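You operate a simulated robot arm through the tools that you are given. There is no shell and no other tool. Be economical: measure what you need, move in short steps, check, and stop when the job is done.

The job below is to be done with a simulated two-armed robot. You get a single attempt, and the scene is never put back.

JOB
Press the green free button two times. Then press the down pedal two times. Then take the white panel and leave it in the inside of the spares carton. Then push the door of the cream box shut. Then take the black pad and leave it on the upper shelf of the shelving. Then shut the upper drawer of the chest. Then take the blue small cloth from the top of the lift table and put it on the large white mat. Then put the brown pad on the top of the wooden bench with blue legs away on the long bench top. Then take the blue sheet and leave it on the long bench top. The order counts.

Only the result counts: the job must be done as asked and must still hold three seconds after the hand-in. Knocking over, shifting, dropping, spilling or breaking anything else fails it. Flat cloth is picked up by pressing the open fingertips on it (5 to 10 N) and closing them slowly along it; thin cloth reads only 2 to 8 mm in the jaws.

ROBOT AND FRAMES
Two 7-joint arms with two-finger grippers on one trunk, on a base that drives. Base frame: it is fixed to the floor where the robot stands at the start and does not move with it; the origin is under the middle of the robot, x ahead of it, y to its left, z up. Lengths are in mm, angles in rad, forces in N, time in s.
The left shoulder is at the start at [60, 179, 505], the right one opposite. With the tool pointing down near the work surface each hand reaches from about 320 to 680 mm from the robot's upright axis, wherever it stands, measured 20 degrees to its own side. Places, roughly: black pad (6x6x5 cm) [2300, -5900, 500]; blue sheet [-5500, 6500, 1000]; brown pad (6x6x5 cm) [-1100, 5800, 900]; door of the cream box [2100, 3200, 700]; down pedal [500, 1500, 200]; green free button [500, 0, 100]; inside of the spares carton [800, -1800, 600]; large white mat (17x12 cm) [1960, 2260, 800]; long bench top [-5400, 6200, 900]; small cloth [-1750, 3500, 750]; upper drawer of the chest [-1400, -5700, 700]; upper shelf of the shelving [2100, -5900, 1300]; white panel (15x15x4 cm) [300, 2500, 400]. Payload 1.96 kg a hand.
The tool frame of a hand sits at the grasp point between the pads (the TCP): z along the fingers, y along the line on which they close. The tips reach 20 mm beyond it. The gripper opens to 72 mm. The gripper's body begins 38 mm behind the TCP.
Orientation is that of the tool frame in the base frame, as [roll, pitch, yaw] about the fixed x, y, z axes, in that order (R = Rz(yaw) Ry(pitch) Rx(roll)). With the fingers straight down and closing along the base's y, the tool's x points along the base's -x, its y along +y and its z along -z.

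CONTROLS
- The arms move only by the tool nudge_tool. It takes "left_targets", "right_targets" or both (then of equal length, played together; a hand with none holds still); each is a list of rows, each a list of 7 numbers: the shift along the base's x, y, z in mm, then the turn, a rotation vector about the base's x, y, z in degrees, then the opening, from 0 (shut) to 1 (fully open). In form: [[x, y, z, rx, ry, rz, grip], ...]. A call has 1 to 10 rows; each row is the pose to reach, as a shift and turn from the pose commanded when the call began. Each row takes 0.2 s and may step no farther than 50 mm and 0.15 rad from the row before; otherwise, or with a gripper value out of range, the whole call is refused. A pose out of reach is approached as far as the arm can. The call stops where the force on the tool passes 40 N (or 10 N more than at its start, if that is more) or the arm is blocked; 0.2 s more then pass. The fingers move at their own pace (about 153 mm/s each) and stop on an object; they squeeze with about 38 N. The grip force told is the motor's: it shows also when the fingers shut on nothing. Time passes only in rows, and 0.2 s behind the last, so rows that repeat a pose let the fingers close. The reply holds the time, the measured pose of the TCP, the force on the tool along the base axes, the opening and the grip force, in the units named above and with some noise, with the torque about the TCP (base axes, N m) and any sound that the robot's microphone picked up, and new pictures: "show" is both (left out), scene, wrist or none (wrist: the cameras of the hands that moved).
- Cameras (640 x 400 px; columns grow to the right, rows downward): "scene" is now at [15.6, -4.4, 1052]; the picture's right is [-0.04, -1.00, 0.00], its down [-0.77, 0.03, -0.63] and it looks along [0.63, -0.02, -0.77] (base axes); focal length 256 px, centre (320, 200). "left" rides on the left gripper at [71, -19, -82] in its tool frame; the picture's right is [0.26, 0.97, 0.00], its down [-0.67, 0.18, -0.72] and it looks along [-0.69, 0.19, 0.70] (tool axes); focal length 280 px, centre (320, 200). "right" rides on the right gripper at [71, 19, -82] in its tool frame; the picture's right is [-0.26, 0.97, 0.00], its down [-0.67, -0.18, -0.72] and it looks along [-0.69, -0.19, 0.70] (tool axes); focal length 280 px, centre (320, 200). There is no depth. A picture from a camera that has moved, and an enlarged one, comes with that camera's place and axes in the base frame and with its lens.
- lift_body(by): slides the trunk up (or, below 0, down) by that many mm; the arms and the scene camera ride with it, the base frame stays. It gives what a move gives, with no picture.
- roll_base(legs): drives the robot by 1 to 6 legs, each [ahead, left, turn to the left] in mm, mm and rad, along the robot's own axes; the way and the turn of a leg run together, so that a leg with both is an arc; at most 1500 mm and 3.142 rad a leg. The arms and the cameras ride along, it lands a little off, and it stops where it bumps. It gives what a move gives, and a new picture of the scene camera.
- head_to(pan, tilt): turns the head with the scene camera to pan (to the left, within 1.501 rad either way) and tilt (down, from -0.506 to 1.204), counted from straight ahead of the robot. It gives what a move gives, and a new picture of the scene camera.
- inspect(camera, box): a new picture of the part [left, top, right, bottom] of that camera's present view, enlarged. No time passes.
- close_job(): hands the job in; it is judged then, once.

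Go step by step. Nothing tells you exact positions but the pictures and the camera data: compare them with the known pose of the tool, close in by small moves and look again before you grip or let go. The budget is 207 turns and 260 pictures, counting those below and the enlarged ones. Unless the task says otherwise, let go and move clear before handing in.

The tools are called after ">>>" by a JSON object that holds its "op" and its "data". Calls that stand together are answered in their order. nudge_tool: Moves the arms, as the interface text tells. Its arguments: {"type":"object","properties":{"left_targets":{"type":"array","items":{"type":"array","items":{"type":"number"}}},"right_targets":{"type":"array","items":{"type":"array","items":{"type":"number"}}},"show":{"type":"string","enum":["both","scene","wrist","none"]}},"required":[]} The other tools are called the same way: lift_body (by) slides the trunk up or down; roll_base (legs) drives the base; head_to (pan, tilt) turns the head that bears the scene camera; inspect (camera, box) takes an enlarged picture of a part of a camera's view; close_job () hands the job in.

At the start:

```text
time_s: 0.0
left_eef_pos: [440.2, 210.9, 503.7]
left_orientation: [3.141, -0.002, 3.141]
left_ft_force: [-0.6, -0.1, 1.1]
left_wrist_torque: [-0.01, -0.01, 0.01]
left_opening: 72.1
left_gripper_force: 0.0
right_eef_pos: [364.2, -167.0, 495.4]
right_orientation: [-3.142, -0.001, 3.141]
right_ft_force: [0.5, 0.3, 0.2]
right_wrist_torque: [0.01, -0.06, -0.01]
right_opening: 72.3
right_gripper_force: 0.1
trunk travel left (down, up): [-150.0, 840.0]
robot x, y, heading: [-1.3, -1.3, -0.002]
head pan, tilt: [-0.035, 0.883]
```

scene: 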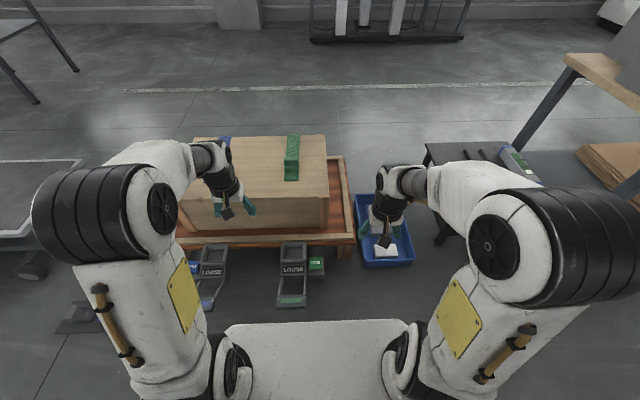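
right: 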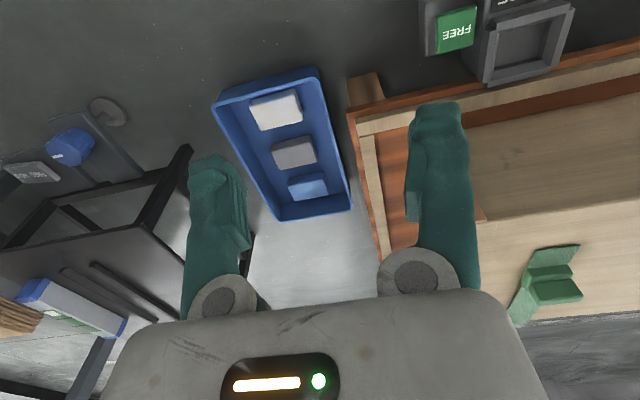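
left: 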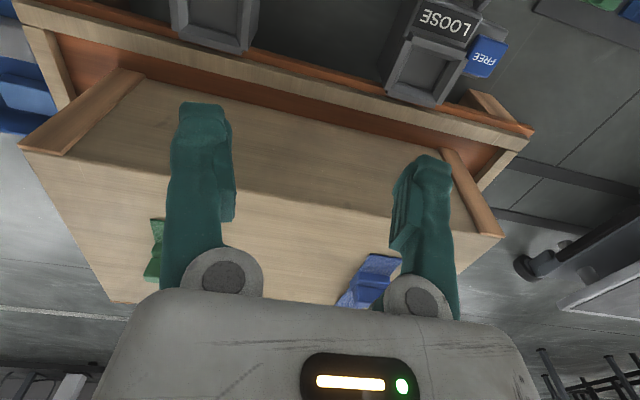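

I see a low wooden box ahead with two "LOOSE" modules, and a green FREE button beside the right one, at about [460, 0, 100]. I'll enlarge it to locate it better.

>>> {"op": "inspect", "data": {"camera": "scene", "box": [160, 220, 360, 345]}}

>>> {"op": "inspect", "data": {"camera": "right", "box": [400, 0, 600, 125]}}

```text
3.20 times, centred on (260, 282) of scene
camera zoom: at [15.6, -4.4, 1052.0], right [-0.04, -1.0, 0.0], down [-0.77, 0.03, -0.63], along [0.63, -0.02, -0.77], focal length 820 px, centre (512, -64)
```

zoom: 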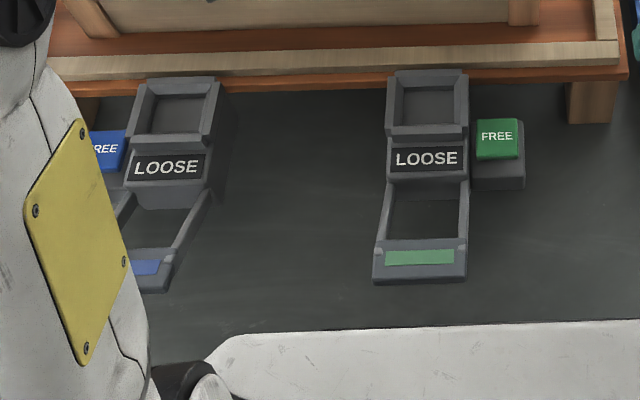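

```text
3.20 times, centred on (500, 62) of right
camera zoom: at [294.4, -147.7, 575.1], right [0.26, 0.97, 0.0], down [0.67, -0.18, 0.72], along [0.69, -0.19, -0.7], focal length 897 px, centre (-256, 640)
```

zoom: 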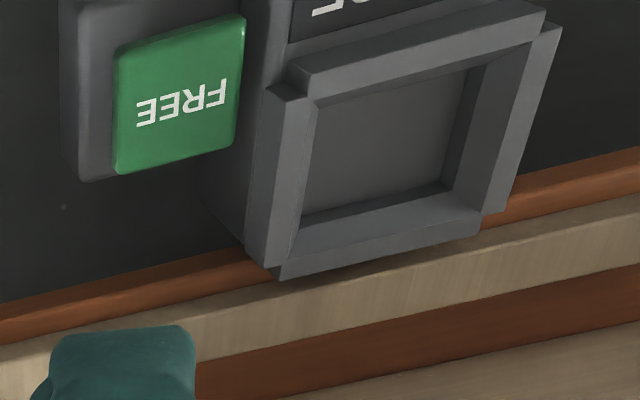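

The button is at roughly [451, 2, 138]. I'll lower the trunk and bring the closed right hand over it.

>>> {"op": "lift_body", "data": {"by": -120}}

>>> {"op": "nudge_tool", "data": {"right_targets": [[22, 42, -10, 0, 0, 0, 0], [44, 84, -30, 0, 0, 0, 0], [66, 126, -50, 0, 0, 0, 0], [87, 160, -80, 0, 0, 0, 0], [87, 169, -120, 0, 0, 0, 0], [87, 169, -160, 0, 0, 0, 0], [87, 169, -160, 0, 0, 0, 0]]}}

```text
time_s: 1.5
left_eef_pos: [440.3, 210.1, 383.7]
left_orientation: [3.141, -0.001, 3.141]
left_ft_force: [-0.1, -0.6, 0.0]
left_wrist_torque: [-0.02, 0.02, 0.02]
left_opening: 71.8
left_gripper_force: 0.0
right_eef_pos: [364.7, -167.9, 374.1]
right_orientation: [-3.141, 0.001, 3.14]
right_ft_force: [0.1, 0.8, 0.0]
right_wrist_torque: [0.01, 0.02, -0.04]
right_opening: 71.9
right_gripper_force: 0.0
trunk travel left (down, up): [-30.0, 960.0]
robot x, y, heading: [-0.3, -0.7, 0.005]
head pan, tilt: [-0.035, 0.883]
```

```text
refused: row 2 steps farther than a row can; nothing moved
```

The trunk is down; a row was too long. I'll resend with shorter steps.

>>> {"op": "nudge_tool", "data": {"right_targets": [[20, 38, -10, 0, 0, 0, 0], [40, 76, -25, 0, 0, 0, 0], [60, 114, -40, 0, 0, 0, 0], [80, 150, -60, 0, 0, 0, 0], [87, 169, -100, 0, 0, 0, 0], [87, 169, -145, 0, 0, 0, 0], [87, 169, -165, 0, 0, 0, 0]]}}

```text
time_s: 3.1
left_eef_pos: [440.0, 210.7, 384.7]
left_orientation: [-3.14, -0.001, -3.141]
left_ft_force: [0.2, 0.5, -1.0]
left_wrist_torque: [0.02, 0.01, 0.02]
left_opening: 72.1
left_gripper_force: 0.0
right_eef_pos: [452.4, 2.1, 208.5]
right_orientation: [-3.141, 0.001, -3.141]
right_ft_force: [-0.3, 0.8, -0.2]
right_wrist_torque: [-0.01, 0.01, 0.0]
right_opening: 0.1
right_gripper_force: 29.2
trunk travel left (down, up): [-30.0, 960.0]
robot x, y, heading: [-2.4, 1.0, 0.003]
head pan, tilt: [-0.035, 0.883]
camera scene: at [15.5, -4.3, 932.1], right [-0.04, -1.0, 0.0], down [-0.77, 0.03, -0.63], along [0.63, -0.02, -0.77], focal length 256 px, centre (320, 200)
camera right: at [381.9, 21.3, 289.4], right [0.26, 0.97, 0.0], down [0.67, -0.18, 0.72], along [0.69, -0.19, -0.7], focal length 280 px, centre (320, 200)
```

scene: 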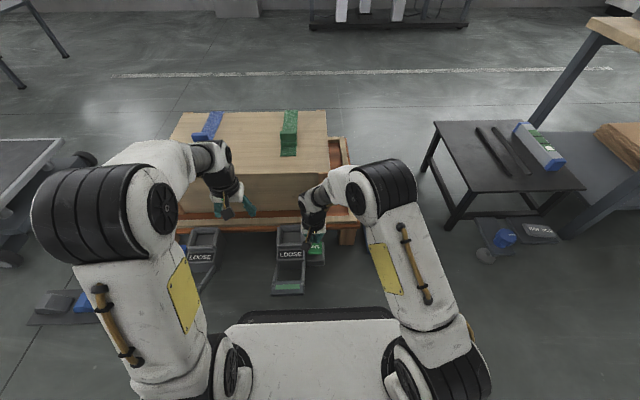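
right: 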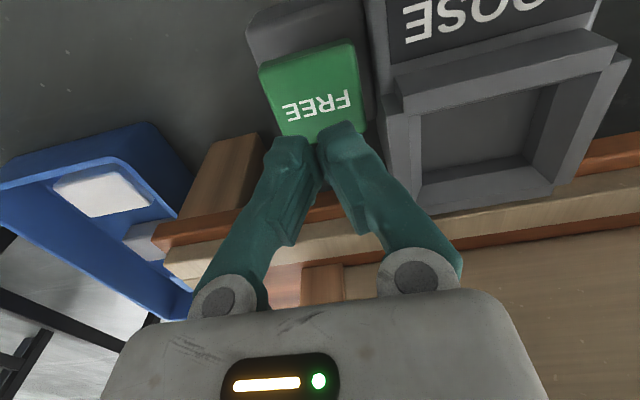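

The fingers are over the button. I'll shift 4 mm and go down in small steps until I feel it.

>>> {"op": "nudge_tool", "data": {"right_targets": [[-4, -4, -20, 0, 0, 0, 0], [-4, -4, -35, 0, 0, 0, 0], [-4, -4, -40, 0, 0, 0, 0], [-4, -4, -44, 0, 0, 0, 0], [-4, -4, -48, 0, 0, 0, 0], [-4, -4, -52, 0, 0, 0, 0], [-4, -4, -56, 0, 0, 0, 0]], "show": "wrist"}}

```text
time_s: 4.7
left_eef_pos: [440.4, 210.7, 384.9]
left_orientation: [-3.141, 0.002, 3.14]
left_ft_force: [-0.4, -0.2, 0.7]
left_wrist_torque: [0.0, -0.01, -0.01]
left_opening: 72.0
left_gripper_force: 0.1
right_eef_pos: [448.8, -2.3, 155.5]
right_orientation: [-3.141, 0.001, -3.141]
right_ft_force: [-9.4, -1.6, 22.1]
right_wrist_torque: [-0.04, 0.19, 0.08]
right_opening: 6.1
right_gripper_force: 29.8
trunk travel left (down, up): [-30.0, 960.0]
robot x, y, heading: [-1.0, -0.7, 0.002]
head pan, tilt: [-0.035, 0.883]
heard: click
camera right: at [377.8, 18.0, 235.4], right [0.26, 0.97, 0.0], down [0.67, -0.18, 0.72], along [0.69, -0.19, -0.7], focal length 280 px, centre (320, 200)
```

right: 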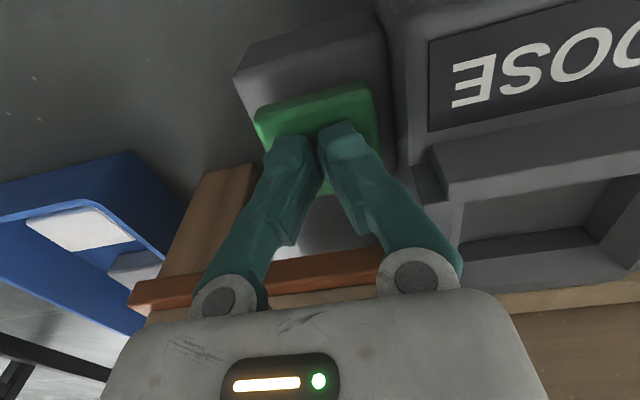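

A click was heard: that is one press. I'll lift off fully and press a second time.

>>> {"op": "nudge_tool", "data": {"right_targets": [[0, 0, 20, 0, 0, 0, 0], [0, 0, 30, 0, 0, 0, 0], [0, 0, 30, 0, 0, 0, 0], [0, 0, 30, 0, 0, 0, 0]], "show": "none"}}

>>> {"op": "nudge_tool", "data": {"right_targets": [[0, 0, -15, 0, 0, 0, 0], [0, 0, -20, 0, 0, 0, 0], [0, 0, -24, 0, 0, 0, 0], [0, 0, -28, 0, 0, 0, 0], [0, 0, -31, 0, 0, 0, 0]], "show": "none"}}

>>> {"op": "nudge_tool", "data": {"right_targets": [[0, 0, 30, 0, 0, 0, 0], [0, 0, 60, 0, 0, 0, 0], [0, 0, 100, 0, 0, 0, 0]], "show": "wrist"}}

```text
time_s: 5.7
left_eef_pos: [440.5, 211.6, 384.3]
left_orientation: [3.141, -0.001, 3.141]
left_ft_force: [0.0, -0.4, -0.3]
left_wrist_torque: [0.0, -0.02, 0.0]
left_opening: 72.1
left_gripper_force: 0.0
right_eef_pos: [447.8, -2.5, 183.8]
right_orientation: [-3.14, 0.0, 3.14]
right_ft_force: [0.0, -0.3, 0.6]
right_wrist_torque: [0.04, -0.01, 0.06]
right_opening: 0.0
right_gripper_force: 29.6
trunk travel left (down, up): [-30.0, 960.0]
robot x, y, heading: [0.8, 0.4, 0.003]
head pan, tilt: [-0.035, 0.883]
```

```text
time_s: 6.9
left_eef_pos: [438.0, 210.1, 386.3]
left_orientation: [3.141, 0.001, 3.141]
left_ft_force: [-0.9, 0.0, -0.5]
left_wrist_torque: [-0.01, -0.01, 0.02]
left_opening: 72.1
left_gripper_force: 0.1
right_eef_pos: [448.1, -2.9, 156.0]
right_orientation: [-3.141, 0.002, 3.142]
right_ft_force: [-10.5, 0.3, 31.4]
right_wrist_torque: [0.0, 0.2, -0.12]
right_opening: 6.2
right_gripper_force: 29.6
trunk travel left (down, up): [-30.0, 960.0]
robot x, y, heading: [-0.5, -3.6, 0.0]
head pan, tilt: [-0.035, 0.883]
heard: click
```

```text
time_s: 7.7
left_eef_pos: [439.9, 210.9, 383.3]
left_orientation: [-3.141, 0.0, -3.14]
left_ft_force: [0.6, 0.2, -0.4]
left_wrist_torque: [0.0, -0.01, -0.03]
left_opening: 72.2
left_gripper_force: 0.1
right_eef_pos: [446.2, -1.4, 252.0]
right_orientation: [-3.14, -0.001, -3.141]
right_ft_force: [0.6, 0.5, 0.5]
right_wrist_torque: [0.03, -0.01, 0.02]
right_opening: 0.0
right_gripper_force: 29.2
trunk travel left (down, up): [-30.0, 960.0]
robot x, y, heading: [1.2, 3.3, 0.001]
head pan, tilt: [-0.035, 0.883]
camera right: at [376.4, 18.5, 332.4], right [0.26, 0.97, 0.0], down [0.68, -0.18, 0.71], along [0.69, -0.19, -0.7], focal length 280 px, centre (320, 200)
```

right: 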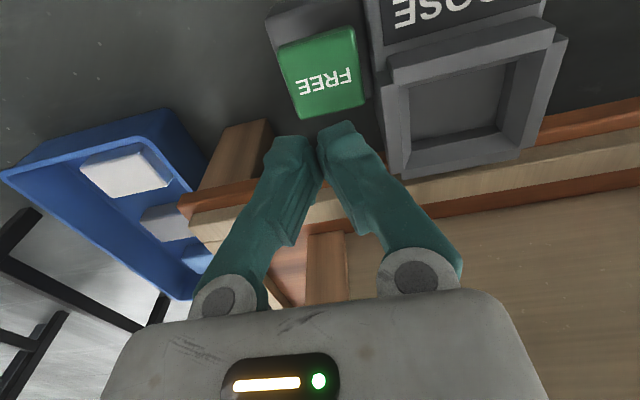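

Both presses clicked. Next is the down pedal near [500, 1500, 200]; I'll retract the right hand and look to the left.

>>> {"op": "nudge_tool", "data": {"right_targets": [[-15, -40, 20, 0, 0, 0, 0], [-30, -80, 40, 0, 0, 0, 0], [-50, -120, 60, 0, 0, 0, 0], [-70, -160, 80, 0, 0, 0, 0], [-80, -190, 110, 0, 0, 0, 0]], "show": "none"}}

>>> {"op": "head_to", "data": {"pan": 1.3, "tilt": 0.6}}

>>> {"op": "head_to", "data": {"pan": 0.9, "tilt": 0.1}}

```text
time_s: 8.9
left_eef_pos: [440.7, 211.2, 383.9]
left_orientation: [3.141, -0.001, 3.14]
left_ft_force: [-0.1, 0.1, -0.4]
left_wrist_torque: [-0.03, -0.03, 0.02]
left_opening: 71.9
left_gripper_force: 0.1
right_eef_pos: [365.8, -193.9, 361.4]
right_orientation: [-3.141, 0.0, 3.141]
right_ft_force: [-0.3, -0.9, -0.1]
right_wrist_torque: [0.02, 0.01, 0.01]
right_opening: 0.2
right_gripper_force: 29.7
trunk travel left (down, up): [-30.0, 960.0]
robot x, y, heading: [-0.5, 0.3, 0.005]
head pan, tilt: [-0.035, 0.883]
```

```text
time_s: 10.4
left_eef_pos: [440.2, 211.6, 383.9]
left_orientation: [-3.14, -0.001, -3.14]
left_ft_force: [-0.4, 0.4, -0.4]
left_wrist_torque: [0.02, 0.02, 0.07]
left_opening: 72.0
left_gripper_force: 0.0
right_eef_pos: [368.2, -193.7, 362.0]
right_orientation: [3.141, -0.001, 3.141]
right_ft_force: [-0.8, -0.1, -0.7]
right_wrist_torque: [-0.01, -0.01, 0.04]
right_opening: 0.0
right_gripper_force: 30.0
trunk travel left (down, up): [-30.0, 960.0]
robot x, y, heading: [-2.1, -2.4, -0.001]
head pan, tilt: [1.3, 0.6]
camera scene: at [-37.1, 83.5, 955.5], right [0.96, -0.27, 0.0], down [-0.15, -0.54, -0.82], along [0.22, 0.79, -0.57], focal length 256 px, centre (320, 200)
```

scene: 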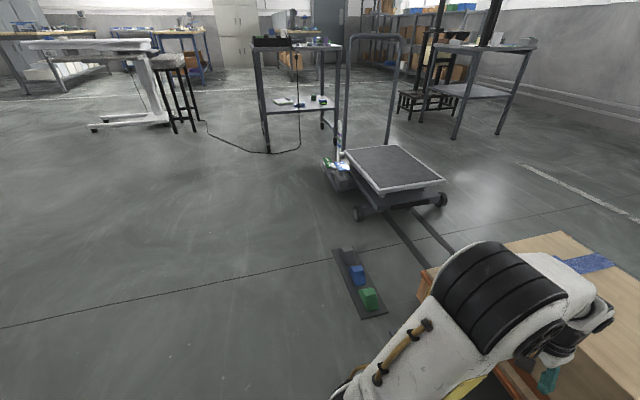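

```text
time_s: 11.3
left_eef_pos: [440.3, 211.0, 384.9]
left_orientation: [-3.141, 0.0, -3.141]
left_ft_force: [-0.6, 0.5, 0.1]
left_wrist_torque: [-0.04, 0.0, 0.04]
left_opening: 71.8
left_gripper_force: 0.0
right_eef_pos: [367.1, -194.4, 362.3]
right_orientation: [-3.14, 0.0, -3.141]
right_ft_force: [-0.4, 0.7, 0.1]
right_wrist_torque: [0.0, 0.01, 0.0]
right_opening: 0.1
right_gripper_force: 29.3
trunk travel left (down, up): [-30.0, 960.0]
robot x, y, heading: [1.2, 1.4, -0.001]
head pan, tilt: [0.901, 0.099]
camera scene: at [-3.7, 70.5, 1001.6], right [0.78, -0.62, 0.0], down [-0.06, -0.08, -0.99], along [0.62, 0.78, -0.1], focal length 256 px, centre (320, 200)
```

scene: 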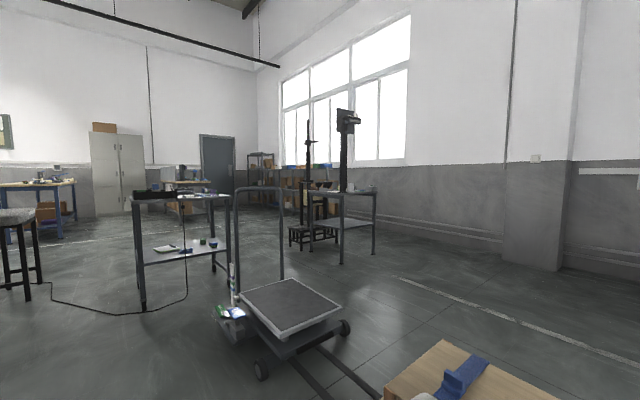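

A lift cart stands at left ahead with a pedal unit beside its handle post. I'll enlarge that.

>>> {"op": "head_to", "data": {"pan": 1.3, "tilt": 0.6}}

>>> {"op": "inspect", "data": {"camera": "scene", "box": [240, 80, 460, 230]}}

>>> {"op": "inspect", "data": {"camera": "scene", "box": [310, 140, 370, 200]}}

```text
time_s: 12.2
left_eef_pos: [439.7, 211.2, 384.5]
left_orientation: [-3.141, 0.001, -3.141]
left_ft_force: [0.4, -1.7, 0.3]
left_wrist_torque: [-0.01, 0.0, 0.02]
left_opening: 72.3
left_gripper_force: 0.0
right_eef_pos: [366.6, -194.1, 361.3]
right_orientation: [3.14, 0.0, -3.141]
right_ft_force: [0.0, -0.1, -0.7]
right_wrist_torque: [0.02, -0.01, 0.08]
right_opening: 0.1
right_gripper_force: 29.3
trunk travel left (down, up): [-30.0, 960.0]
robot x, y, heading: [-0.2, 1.3, -0.004]
head pan, tilt: [1.3, 0.6]
camera scene: at [-37.1, 83.5, 955.6], right [0.96, -0.27, 0.0], down [-0.15, -0.54, -0.83], along [0.22, 0.8, -0.56], focal length 256 px, centre (320, 200)
```

scene: 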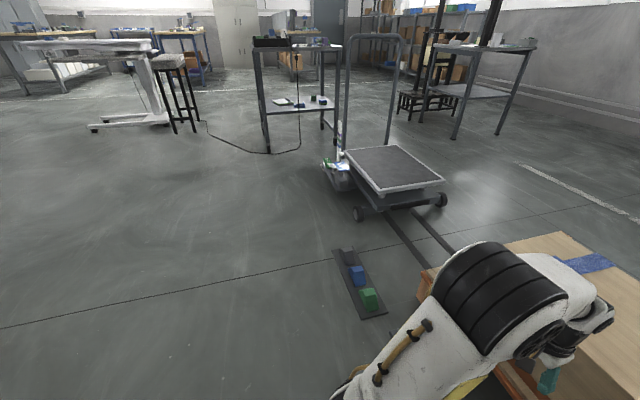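

```text
2.67 times, centred on (350, 155) of scene
camera zoom: at [-37.1, 83.5, 955.6], right [0.96, -0.27, 0.0], down [-0.15, -0.54, -0.83], along [0.22, 0.8, -0.56], focal length 683 px, centre (240, 320)
```

zoom: 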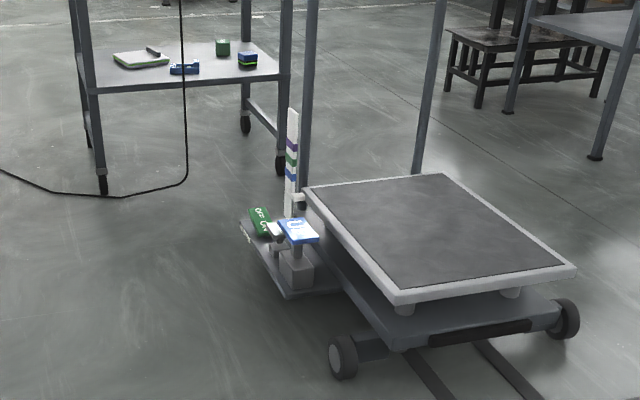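

```text
6.67 times, centred on (340, 170) of scene
camera zoom: at [-37.1, 83.5, 955.6], right [0.96, -0.27, 0.0], down [-0.15, -0.54, -0.83], along [0.22, 0.8, -0.56], focal length 1708 px, centre (187, 400)
```

zoom: 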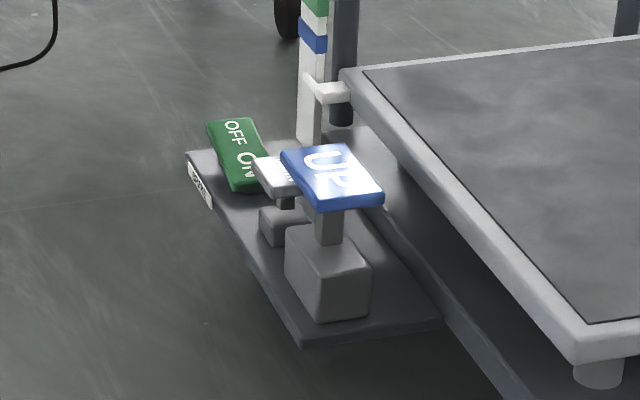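

The pedals are around [480, 1550, 180]: blue UP in front, a white one behind it and a green ON/OFF rocker further. I'll back off, strafe left, and look again.

>>> {"op": "roll_base", "data": {"legs": [[-250, 0, 0], [0, 1400, 0]]}}

>>> {"op": "head_to", "data": {"pan": 0.2, "tilt": 0.85}}

```text
time_s: 20.7
left_eef_pos: [199.5, 1609.3, 383.2]
left_orientation: [-3.141, -0.001, 3.128]
left_ft_force: [0.0, 0.5, 0.8]
left_wrist_torque: [0.03, -0.01, 0.01]
left_opening: 71.8
left_gripper_force: 0.2
right_eef_pos: [121.7, 1205.4, 361.3]
right_orientation: [-3.142, 0.0, 3.128]
right_ft_force: [0.3, 0.2, 0.6]
right_wrist_torque: [0.02, 0.03, -0.01]
right_opening: 0.1
right_gripper_force: 29.5
trunk travel left (down, up): [-30.0, 960.0]
robot x, y, heading: [-247.9, 1409.0, -0.012]
head pan, tilt: [1.3, 0.6]
camera scene: at [-279.5, 1488.6, 955.5], right [0.96, -0.28, 0.0], down [-0.16, -0.54, -0.83], along [0.23, 0.79, -0.56], focal length 256 px, centre (320, 200)
```

scene: 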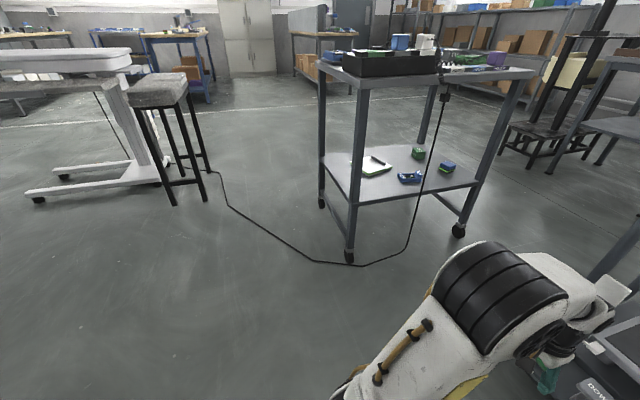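

```text
time_s: 22.0
left_eef_pos: [199.6, 1608.8, 383.7]
left_orientation: [-3.141, 0.0, 3.129]
left_ft_force: [0.7, 0.3, 0.1]
left_wrist_torque: [-0.02, 0.0, -0.03]
left_opening: 72.0
left_gripper_force: 0.1
right_eef_pos: [121.0, 1205.1, 361.7]
right_orientation: [-3.14, 0.0, 3.129]
right_ft_force: [0.1, 0.3, -0.1]
right_wrist_torque: [-0.02, -0.04, -0.03]
right_opening: 0.0
right_gripper_force: 29.9
trunk travel left (down, up): [-30.0, 960.0]
robot x, y, heading: [-243.3, 1406.9, -0.011]
head pan, tilt: [0.201, 0.85]
camera scene: at [-227.5, 1418.3, 934.6], right [0.19, -0.98, 0.0], down [-0.74, -0.14, -0.66], along [0.65, 0.12, -0.75], focal length 256 px, centre (320, 200)
```

scene: 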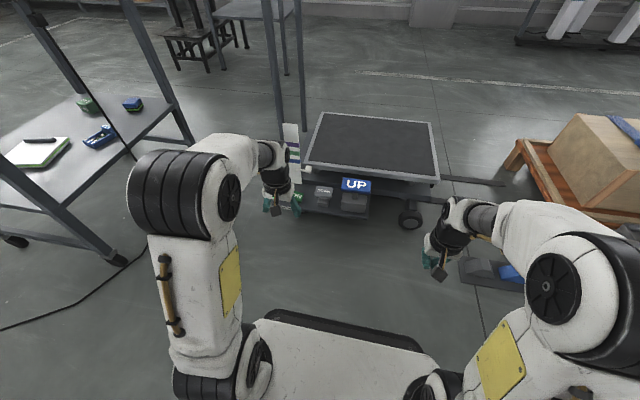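

>>> {"op": "inspect", "data": {"camera": "scene", "box": [260, 110, 420, 230]}}

>>> {"op": "inspect", "data": {"camera": "left", "box": [0, 0, 640, 400]}}

```text
3.33 times, centred on (340, 170) of scene
camera zoom: at [-227.5, 1418.3, 934.6], right [0.19, -0.98, 0.0], down [-0.74, -0.14, -0.66], along [0.65, 0.12, -0.75], focal length 854 px, centre (253, 300)
```

zoom: 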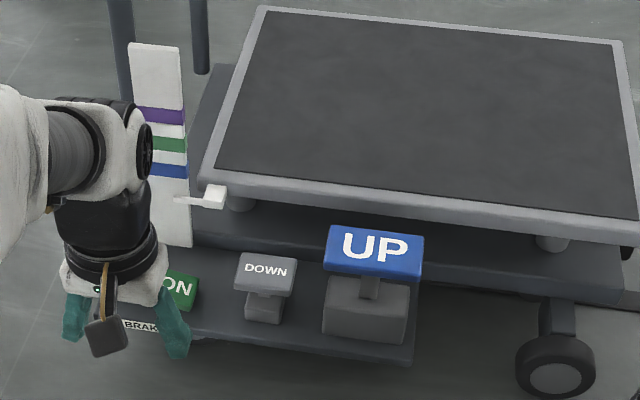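

```text
1.00 times, centred on (320, 200) of left (not enlarged: the box is as wide or as high as the picture)
camera zoom: at [128.8, 1591.6, 466.5], right [-0.25, 0.97, 0.0], down [0.68, 0.17, 0.72], along [0.69, 0.18, -0.7], focal length 280 px, centre (320, 200)
```

zoom: 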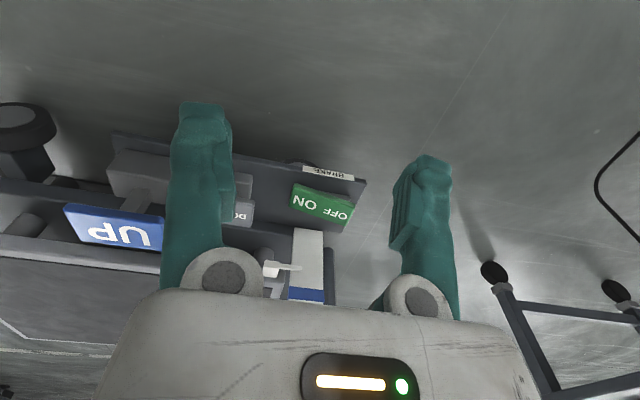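

DOWN pedal triangulates to about [455, 1531, 200], UP at [460, 1405, 250], and the deck edge at x≈549. I'll advance the base 220 mm and bring the closed left hand above the DOWN pedal.

>>> {"op": "roll_base", "data": {"legs": [[220, 0, 0.012]]}}

>>> {"op": "nudge_tool", "data": {"left_targets": [[0, -30, -10, 0, 0, 0, 0], [5, -60, -30, 0, 0, 0, 0], [5, -75, -60, 0, 0, 0, 0], [5, -75, -80, 0, 0, 0, 0]]}}

```text
time_s: 23.7
left_eef_pos: [417.1, 1610.5, 383.8]
left_orientation: [-3.141, 0.0, 3.139]
left_ft_force: [-0.2, 0.4, 0.4]
left_wrist_torque: [0.0, -0.01, -0.01]
left_opening: 72.2
left_gripper_force: 0.0
right_eef_pos: [343.0, 1207.8, 362.6]
right_orientation: [-3.141, 0.0, 3.138]
right_ft_force: [0.4, 0.4, 0.2]
right_wrist_torque: [-0.03, 0.0, -0.03]
right_opening: 0.2
right_gripper_force: 29.6
trunk travel left (down, up): [-30.0, 960.0]
robot x, y, heading: [-23.1, 1401.3, -0.002]
head pan, tilt: [0.201, 0.85]
camera scene: at [-8.0, 1416.4, 934.6], right [0.2, -0.98, 0.0], down [-0.74, -0.15, -0.66], along [0.65, 0.13, -0.75], focal length 256 px, centre (320, 200)
```

scene: 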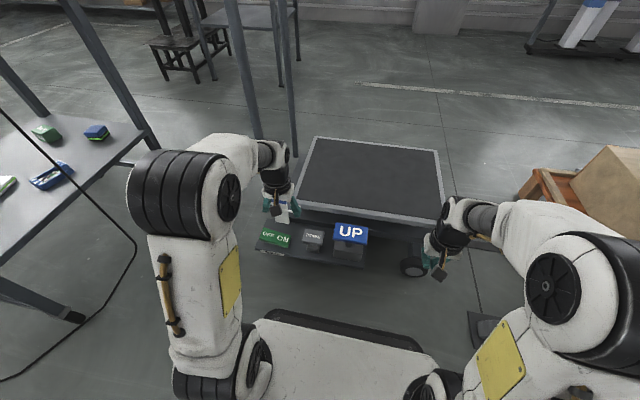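

```text
time_s: 24.7
left_eef_pos: [421.9, 1536.5, 304.1]
left_orientation: [3.141, 0.0, 3.138]
left_ft_force: [-0.1, -0.7, -0.3]
left_wrist_torque: [-0.02, 0.01, 0.0]
left_opening: 0.0
left_gripper_force: 29.5
right_eef_pos: [343.2, 1207.5, 361.7]
right_orientation: [3.141, -0.002, 3.138]
right_ft_force: [0.4, -0.8, 0.2]
right_wrist_torque: [-0.01, -0.02, -0.01]
right_opening: 0.0
right_gripper_force: 29.6
trunk travel left (down, up): [-30.0, 960.0]
robot x, y, heading: [-25.1, 1402.0, -0.003]
head pan, tilt: [0.201, 0.85]
camera scene: at [-8.0, 1416.4, 934.6], right [0.2, -0.98, 0.0], down [-0.74, -0.15, -0.66], along [0.65, 0.13, -0.75], focal length 256 px, centre (320, 200)
camera left: at [351.6, 1518.1, 386.5], right [-0.26, 0.97, 0.0], down [0.67, 0.18, 0.72], along [0.69, 0.18, -0.7], focal length 280 px, centre (320, 200)
```

scene: 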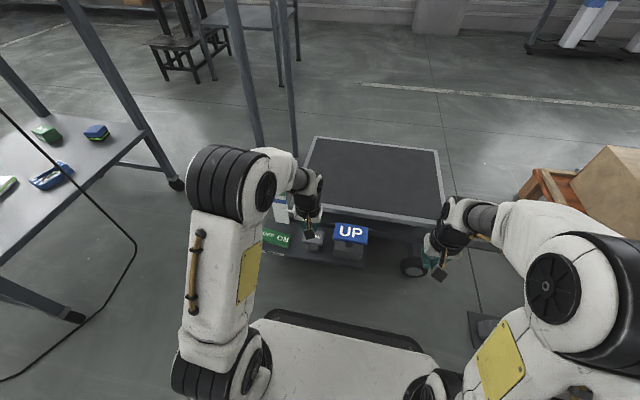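
left: 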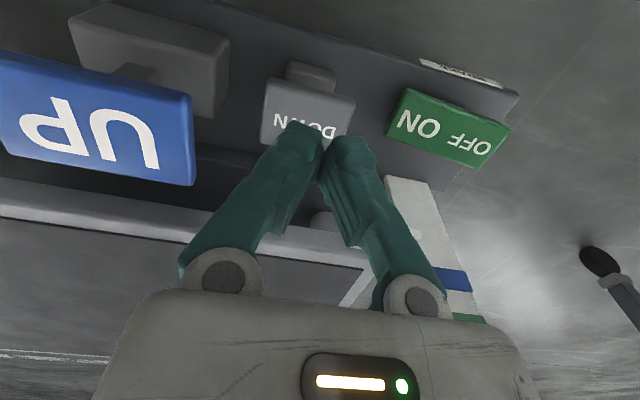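

DOWN's centre is confirmed at about [455, 1533, 200]. I'll move above it and press down in small steps.

>>> {"op": "nudge_tool", "data": {"left_targets": [[20, -3, -20, 0, 0, 0, 0], [33, -3, -50, 0, 0, 0, 0], [33, -3, -72, 0, 0, 0, 0], [33, -3, -80, 0, 0, 0, 0], [33, -3, -86, 0, 0, 0, 0], [33, -3, -92, 0, 0, 0, 0], [33, -3, -97, 0, 0, 0, 0], [33, -3, -102, 0, 0, 0, 0]], "show": "wrist"}}

```text
time_s: 26.5
left_eef_pos: [455.7, 1532.7, 202.2]
left_orientation: [-3.141, -0.002, 3.137]
left_ft_force: [-0.6, 0.2, 0.8]
left_wrist_torque: [0.01, 0.0, 0.0]
left_opening: 0.0
left_gripper_force: 29.8
right_eef_pos: [343.0, 1206.9, 362.0]
right_orientation: [3.141, -0.001, 3.138]
right_ft_force: [0.2, 0.1, 0.9]
right_wrist_torque: [0.0, 0.04, 0.0]
right_opening: 0.0
right_gripper_force: 29.3
trunk travel left (down, up): [-30.0, 960.0]
robot x, y, heading: [-22.0, 1408.2, -0.007]
head pan, tilt: [0.201, 0.85]
camera left: at [384.5, 1514.8, 284.8], right [-0.26, 0.97, 0.0], down [0.68, 0.18, 0.72], along [0.69, 0.18, -0.7], focal length 280 px, centre (320, 200)
```

left: 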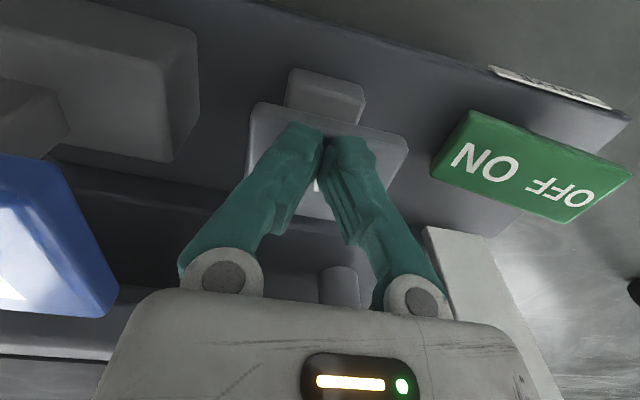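

No contact at tip height 182; re-triangulating puts the pedal lower, near [480, 1537, 155]. I'll move forward and continue down.

>>> {"op": "nudge_tool", "data": {"left_targets": [[18, 3, 0, 0, 0, 0, 0], [18, 3, -6, 0, 0, 0, 0], [18, 3, -12, 0, 0, 0, 0], [18, 3, -18, 0, 0, 0, 0], [18, 3, -24, 0, 0, 0, 0], [18, 3, -30, 0, 0, 0, 0]], "show": "wrist"}}

```text
time_s: 27.7
left_eef_pos: [472.6, 1537.0, 183.7]
left_orientation: [3.141, 0.001, 3.138]
left_ft_force: [-13.4, -0.2, 31.7]
left_wrist_torque: [-0.01, 0.23, -0.06]
left_opening: 5.8
left_gripper_force: 29.4
right_eef_pos: [341.7, 1206.8, 362.7]
right_orientation: [-3.141, 0.003, 3.139]
right_ft_force: [-1.6, -0.6, 0.2]
right_wrist_torque: [0.02, 0.04, -0.02]
right_opening: 0.0
right_gripper_force: 29.8
trunk travel left (down, up): [-30.0, 960.0]
robot x, y, heading: [-21.8, 1396.2, -0.004]
head pan, tilt: [0.201, 0.85]
heard: click
stopped in row 5 (left hand): the force on the tool passed its limit at 49 N (the readings are from after the stop); the commanded pose is now the measured one
camera left: at [402.2, 1518.0, 266.2], right [-0.26, 0.97, 0.0], down [0.67, 0.18, 0.72], along [0.69, 0.19, -0.7], focal length 280 px, centre (320, 200)
```

left: 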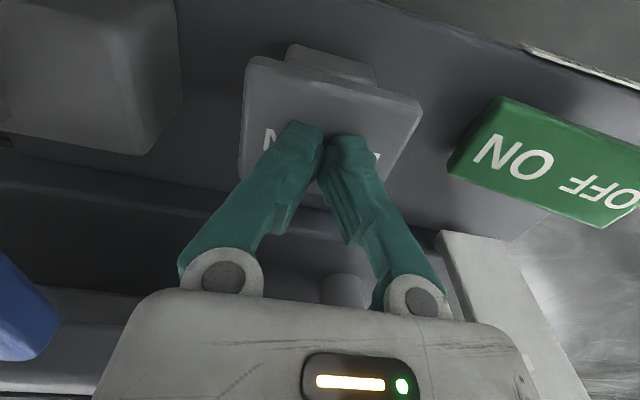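

A click: first press of DOWN. I'll release fully and press again.

>>> {"op": "nudge_tool", "data": {"left_targets": [[0, 0, 20, 0, 0, 0, 0], [0, 0, 35, 0, 0, 0, 0], [0, 0, 35, 0, 0, 0, 0], [0, 0, 35, 0, 0, 0, 0]], "show": "scene"}}

>>> {"op": "nudge_tool", "data": {"left_targets": [[0, 0, -20, 0, 0, 0, 0], [0, 0, -25, 0, 0, 0, 0], [0, 0, -29, 0, 0, 0, 0], [0, 0, -33, 0, 0, 0, 0], [0, 0, -36, 0, 0, 0, 0]], "show": "none"}}

```text
time_s: 28.7
left_eef_pos: [474.2, 1537.6, 215.2]
left_orientation: [3.141, 0.0, 3.138]
left_ft_force: [-0.7, 0.6, -1.1]
left_wrist_torque: [0.01, 0.03, 0.01]
left_opening: 0.0
left_gripper_force: 29.3
right_eef_pos: [343.1, 1207.9, 362.3]
right_orientation: [3.141, 0.0, 3.138]
right_ft_force: [-0.3, -0.6, 0.4]
right_wrist_torque: [-0.03, 0.0, -0.03]
right_opening: 0.1
right_gripper_force: 30.2
trunk travel left (down, up): [-30.0, 960.0]
robot x, y, heading: [-22.5, 1402.9, -0.006]
head pan, tilt: [0.201, 0.85]
camera scene: at [-8.0, 1416.4, 934.6], right [0.2, -0.98, 0.0], down [-0.74, -0.15, -0.66], along [0.65, 0.13, -0.75], focal length 256 px, centre (320, 200)
```

scene: 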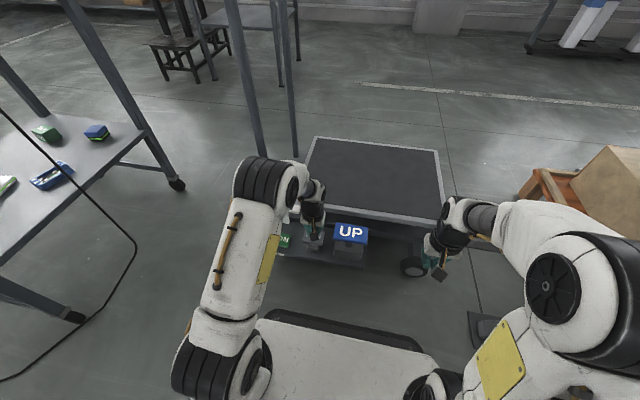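

```text
time_s: 30.0
left_eef_pos: [472.7, 1536.3, 184.9]
left_orientation: [-3.141, 0.002, 3.139]
left_ft_force: [-13.2, 1.1, 30.8]
left_wrist_torque: [-0.02, 0.23, -0.04]
left_opening: 6.0
left_gripper_force: 29.8
right_eef_pos: [341.4, 1207.7, 362.9]
right_orientation: [-3.141, 0.002, 3.14]
right_ft_force: [0.3, 0.7, -0.7]
right_wrist_torque: [-0.02, -0.01, 0.0]
right_opening: 0.0
right_gripper_force: 29.7
trunk travel left (down, up): [-30.0, 960.0]
robot x, y, heading: [-26.0, 1407.1, -0.004]
head pan, tilt: [0.201, 0.85]
heard: click
stopped in row 5 (left hand): the force on the tool passed its limit at 41 N (the readings are from after the stop); the commanded pose is now the measured one
```

Second click heard. I'll raise the left hand and look left at the rolling table where the white panel should lie.

>>> {"op": "nudge_tool", "data": {"left_targets": [[0, 0, 40, 0, 0, 0, 0.2], [-15, 10, 80, 0, 0, 0, 0.5], [-30, 20, 120, 0, 0, 0, 1], [-45, 40, 160, 0, 0, 0, 1], [-60, 60, 200, 0, 0, 0, 1], [-60, 60, 240, 0, 0, 0, 1]], "show": "scene"}}

>>> {"op": "inspect", "data": {"camera": "scene", "box": [240, 100, 460, 280]}}

>>> {"op": "head_to", "data": {"pan": 1.2, "tilt": 0.6}}

```text
time_s: 31.4
left_eef_pos: [414.3, 1597.1, 400.2]
left_orientation: [-3.141, 0.005, 3.139]
left_ft_force: [0.3, -0.4, -0.5]
left_wrist_torque: [0.01, -0.02, 0.01]
left_opening: 72.0
left_gripper_force: 0.2
left hand out of reach, approached as far as the arm can: row 6
right_eef_pos: [342.7, 1208.3, 362.4]
right_orientation: [3.141, 0.0, 3.138]
right_ft_force: [0.1, 0.3, -0.2]
right_wrist_torque: [-0.01, -0.02, -0.01]
right_opening: 0.1
right_gripper_force: 30.1
trunk travel left (down, up): [-30.0, 960.0]
robot x, y, heading: [-22.9, 1402.2, -0.002]
head pan, tilt: [0.201, 0.85]
camera scene: at [-8.3, 1416.4, 934.6], right [0.2, -0.98, 0.0], down [-0.74, -0.15, -0.66], along [0.65, 0.13, -0.75], focal length 256 px, centre (320, 200)
```

scene: 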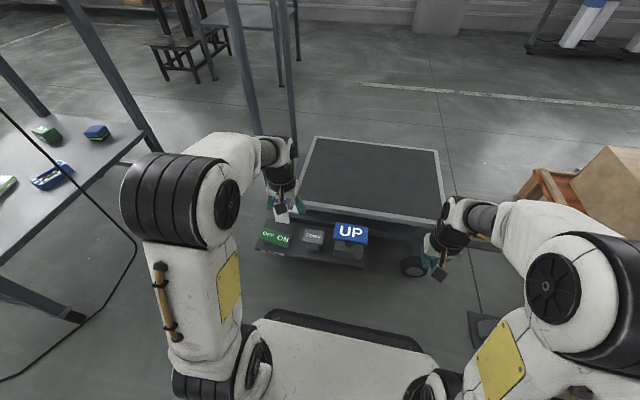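

```text
2.22 times, centred on (350, 190) of scene
camera zoom: at [-8.3, 1416.4, 934.6], right [0.2, -0.98, 0.0], down [-0.74, -0.15, -0.66], along [0.65, 0.13, -0.75], focal length 570 px, centre (253, 222)
```

zoom: 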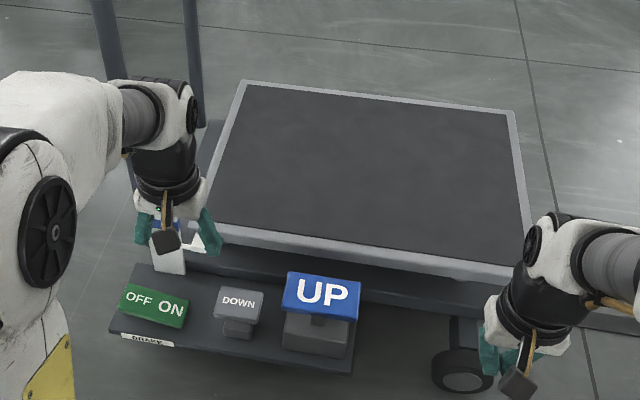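

```text
time_s: 32.7
left_eef_pos: [415.1, 1596.0, 399.7]
left_orientation: [-3.139, 0.006, 3.139]
left_ft_force: [-0.1, 0.6, -1.0]
left_wrist_torque: [0.0, 0.05, -0.02]
left_opening: 72.0
left_gripper_force: 0.1
right_eef_pos: [342.8, 1207.1, 362.7]
right_orientation: [3.142, 0.001, 3.137]
right_ft_force: [0.2, -0.3, -0.3]
right_wrist_torque: [0.02, 0.0, 0.01]
right_opening: 0.1
right_gripper_force: 29.5
trunk travel left (down, up): [-30.0, 960.0]
robot x, y, heading: [-22.5, 1401.6, -0.007]
head pan, tilt: [1.201, 0.6]
camera scene: at [-52.7, 1483.4, 955.5], right [0.93, -0.37, 0.0], down [-0.21, -0.53, -0.82], along [0.3, 0.77, -0.57], focal length 256 px, centre (320, 200)
```

scene: 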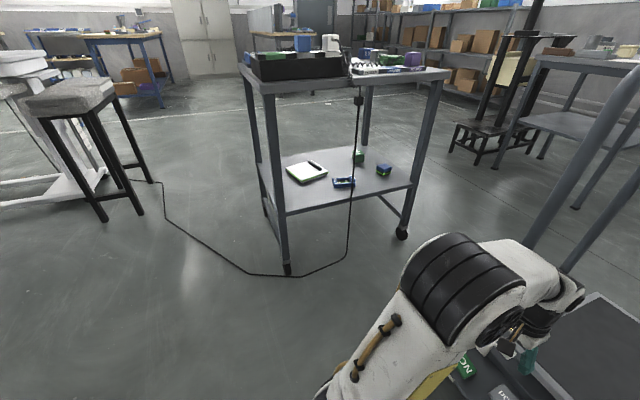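

The rolling table has a black cable hanging at its front and the white panel on its lower shelf. I'll enlarge it.

>>> {"op": "inspect", "data": {"camera": "scene", "box": [230, 40, 460, 180]}}

>>> {"op": "inspect", "data": {"camera": "scene", "box": [260, 130, 420, 230]}}

```text
2.78 times, centred on (345, 110) of scene
camera zoom: at [-52.7, 1483.4, 955.5], right [0.93, -0.37, 0.0], down [-0.21, -0.53, -0.82], along [0.3, 0.77, -0.57], focal length 713 px, centre (250, 450)
```

zoom: 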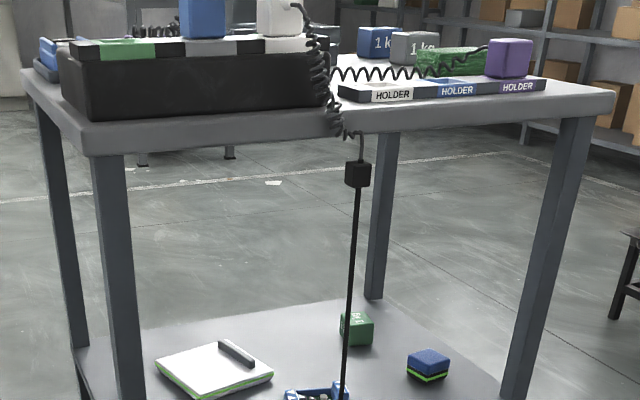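

```text
4.00 times, centred on (340, 180) of scene
camera zoom: at [-52.7, 1483.4, 955.5], right [0.93, -0.37, 0.0], down [-0.21, -0.53, -0.82], along [0.3, 0.77, -0.57], focal length 1025 px, centre (240, 280)
```

zoom: 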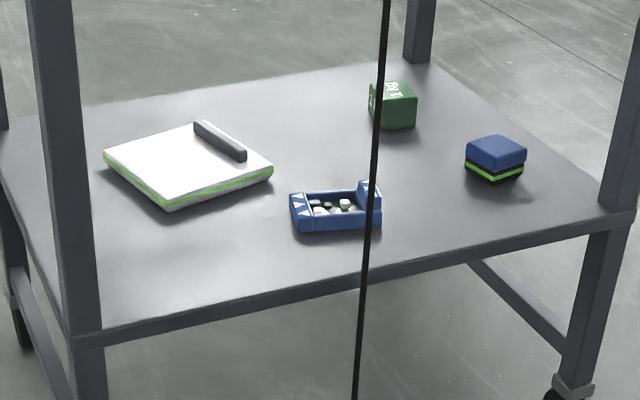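

The panel lies on the lower shelf (about [268, 2469, 410]) with a dark bar handle running roughly along y near x≈306; a cable hangs at x≈355 in front. I'll back off, turn toward the table, and get a closer look.

>>> {"op": "roll_base", "data": {"legs": [[-150, 0, 0], [0, 0, 1.05], [180, 0, 0]]}}

>>> {"op": "head_to", "data": {"pan": 0.1, "tilt": 0.55}}

```text
time_s: 37.9
left_eef_pos: [-33.8, 2037.0, 399.8]
left_orientation: [-3.141, 0.006, -2.097]
left_ft_force: [0.2, -0.5, 0.6]
left_wrist_torque: [0.0, -0.02, 0.01]
left_opening: 72.0
left_gripper_force: 0.1
right_eef_pos: [267.2, 1780.1, 362.9]
right_orientation: [-3.141, 0.0, -2.097]
right_ft_force: [0.0, -0.5, 0.2]
right_wrist_torque: [-0.01, -0.01, 0.04]
right_opening: 0.0
right_gripper_force: 29.5
trunk travel left (down, up): [-30.0, 960.0]
robot x, y, heading: [-82.0, 1561.0, 1.045]
head pan, tilt: [1.201, 0.6]
camera scene: at [-170.2, 1575.3, 955.5], right [0.78, 0.63, 0.0], down [0.35, -0.44, -0.83], along [-0.52, 0.64, -0.56], focal length 256 px, centre (320, 200)
```

scene: 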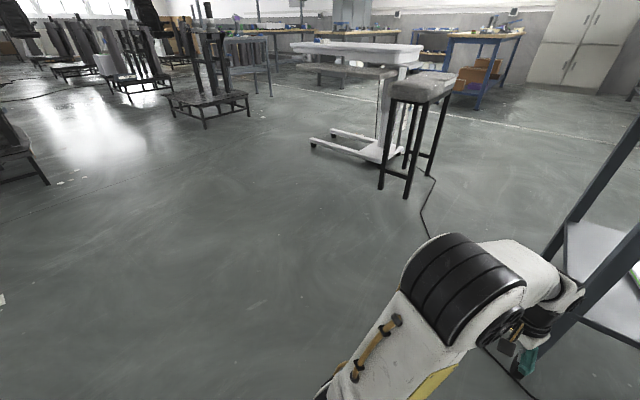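

```text
time_s: 39.2
left_eef_pos: [-33.6, 2037.3, 400.5]
left_orientation: [-3.142, 0.007, -2.096]
left_ft_force: [0.6, -0.9, 0.2]
left_wrist_torque: [0.01, -0.04, 0.02]
left_opening: 72.0
left_gripper_force: 0.1
right_eef_pos: [267.8, 1782.0, 361.4]
right_orientation: [-3.14, 0.0, -2.094]
right_ft_force: [-0.5, 0.6, -0.4]
right_wrist_torque: [0.03, -0.02, 0.02]
right_opening: 0.2
right_gripper_force: 29.8
trunk travel left (down, up): [-30.0, 960.0]
robot x, y, heading: [-81.6, 1560.9, 1.046]
head pan, tilt: [0.099, 0.55]
camera scene: at [-77.9, 1588.2, 960.0], right [0.91, -0.41, 0.0], down [-0.22, -0.48, -0.85], along [0.35, 0.78, -0.52], focal length 256 px, centre (320, 200)
```

scene: 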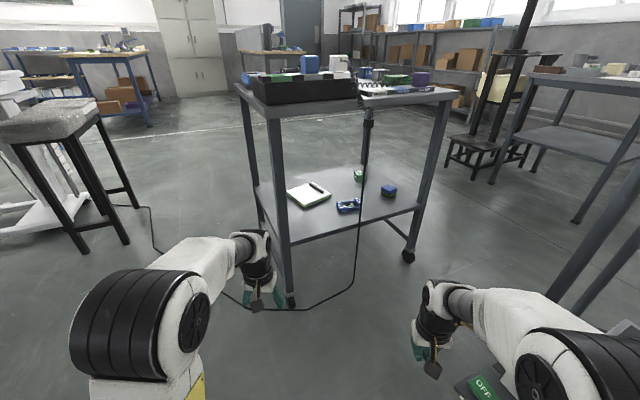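

I have a better angle now. I'll enlarge the panel and the cable.

>>> {"op": "inspect", "data": {"camera": "scene", "box": [240, 150, 440, 275]}}

>>> {"op": "inspect", "data": {"camera": "scene", "box": [230, 50, 470, 200]}}

```text
3.20 times, centred on (340, 212) of scene
camera zoom: at [-77.9, 1588.2, 960.0], right [0.91, -0.41, 0.0], down [-0.22, -0.48, -0.85], along [0.35, 0.78, -0.52], focal length 820 px, centre (256, 160)
```

zoom: 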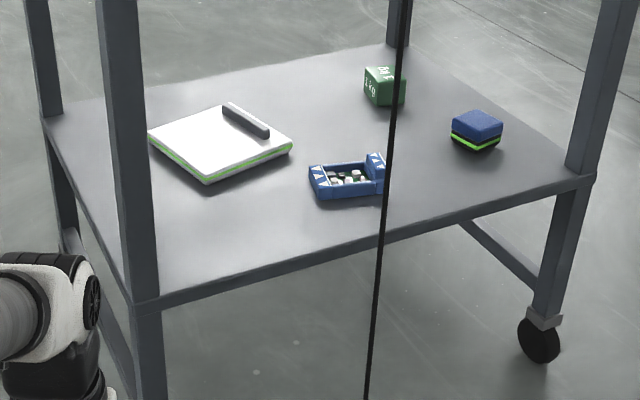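

```text
2.67 times, centred on (350, 125) of scene
camera zoom: at [-77.9, 1588.2, 960.0], right [0.91, -0.41, 0.0], down [-0.22, -0.48, -0.85], along [0.35, 0.78, -0.52], focal length 683 px, centre (240, 400)
```

zoom: 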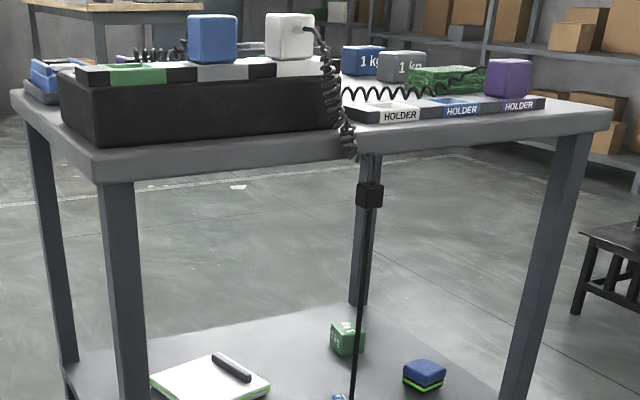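

The tool-down hand and forearm fit in the 375–800 mm gap: I'll come in between the left leg (x≈100) and the cable (x≈355) along azimuth 70°. First I'll raise the trunk, tuck the right hand and shift the base to the entry line.

>>> {"op": "lift_body", "data": {"by": 150}}

>>> {"op": "nudge_tool", "data": {"right_targets": [[-40, 10, 0, 0, 0, 0, 0], [-80, 20, 0, 0, 0, 0, 0], [-120, 30, 0, 0, 0, 0, 0]], "show": "none"}}

>>> {"op": "roll_base", "data": {"legs": [[76, -209, 0]]}}

```text
time_s: 40.9
left_eef_pos: [-32.9, 2037.1, 549.3]
left_orientation: [-3.141, 0.006, -2.095]
left_ft_force: [0.2, 0.0, -0.4]
left_wrist_torque: [-0.01, 0.02, 0.02]
left_opening: 71.8
left_gripper_force: 0.1
right_eef_pos: [266.2, 1781.1, 512.1]
right_orientation: [-3.14, 0.0, -2.095]
right_ft_force: [0.5, -0.3, -0.5]
right_wrist_torque: [-0.02, -0.02, 0.0]
right_opening: 0.2
right_gripper_force: 29.9
trunk travel left (down, up): [-180.0, 810.0]
robot x, y, heading: [-83.6, 1556.2, 1.047]
head pan, tilt: [0.099, 0.55]
```

```text
time_s: 41.7
left_eef_pos: [-33.6, 2037.0, 550.5]
left_orientation: [-3.141, 0.006, -2.096]
left_ft_force: [0.1, 0.3, -0.4]
left_wrist_torque: [0.03, -0.01, -0.01]
left_opening: 72.1
left_gripper_force: 0.1
right_eef_pos: [146.0, 1810.1, 511.4]
right_orientation: [3.14, 0.001, -2.097]
right_ft_force: [0.0, 0.3, 0.8]
right_wrist_torque: [-0.02, -0.01, 0.01]
right_opening: 0.0
right_gripper_force: 29.7
trunk travel left (down, up): [-180.0, 810.0]
robot x, y, heading: [-84.2, 1558.7, 1.047]
head pan, tilt: [0.099, 0.55]
```

```text
time_s: 43.6
left_eef_pos: [184.9, 1996.2, 550.3]
left_orientation: [3.14, 0.006, -2.096]
left_ft_force: [-0.4, -0.9, 0.0]
left_wrist_torque: [0.03, -0.01, 0.0]
left_opening: 71.9
left_gripper_force: 0.0
right_eef_pos: [363.5, 1771.8, 512.8]
right_orientation: [-3.14, -0.002, -2.095]
right_ft_force: [-0.2, -0.9, 0.3]
right_wrist_torque: [-0.01, 0.01, 0.0]
right_opening: 0.0
right_gripper_force: 29.6
trunk travel left (down, up): [-180.0, 810.0]
robot x, y, heading: [133.4, 1517.6, 1.046]
head pan, tilt: [0.099, 0.55]
stopped in leg 1: the robot was blocked; the commanded pose is now the measured one
camera scene: at [140.3, 1548.6, 1110.0], right [0.91, -0.41, 0.0], down [-0.21, -0.48, -0.85], along [0.35, 0.78, -0.52], focal length 256 px, centre (320, 200)
```

scene: 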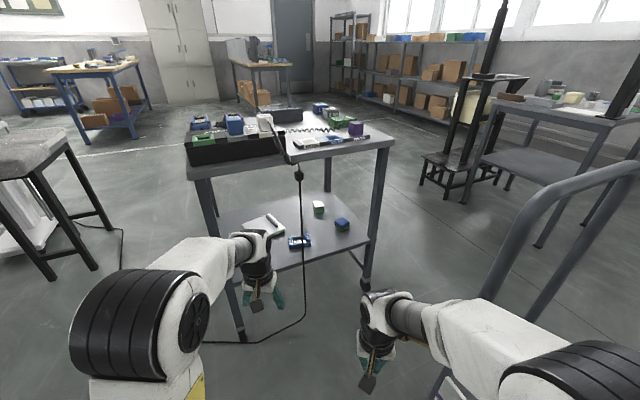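

The base stopped touching something right at the goal. I'll look to the right to see what it met.

>>> {"op": "head_to", "data": {"pan": -0.9, "tilt": 0.95}}

```text
time_s: 44.9
left_eef_pos: [182.9, 1996.7, 551.1]
left_orientation: [3.141, 0.005, -2.091]
left_ft_force: [0.5, -0.4, 0.2]
left_wrist_torque: [-0.02, -0.01, 0.01]
left_opening: 72.0
left_gripper_force: 0.0
right_eef_pos: [363.9, 1770.4, 512.0]
right_orientation: [3.14, 0.0, -2.091]
right_ft_force: [-0.6, 0.1, 0.0]
right_wrist_torque: [0.02, 0.0, 0.03]
right_opening: 0.0
right_gripper_force: 29.9
trunk travel left (down, up): [-180.0, 810.0]
robot x, y, heading: [133.5, 1517.8, 1.05]
head pan, tilt: [-0.901, 0.949]
camera scene: at [175.3, 1477.5, 1077.1], right [0.15, -0.99, 0.0], down [-0.8, -0.12, -0.58], along [0.58, 0.09, -0.81], focal length 256 px, centre (320, 200)
```

scene: 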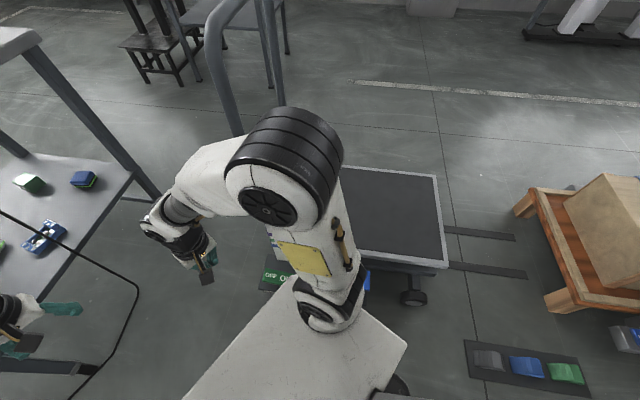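

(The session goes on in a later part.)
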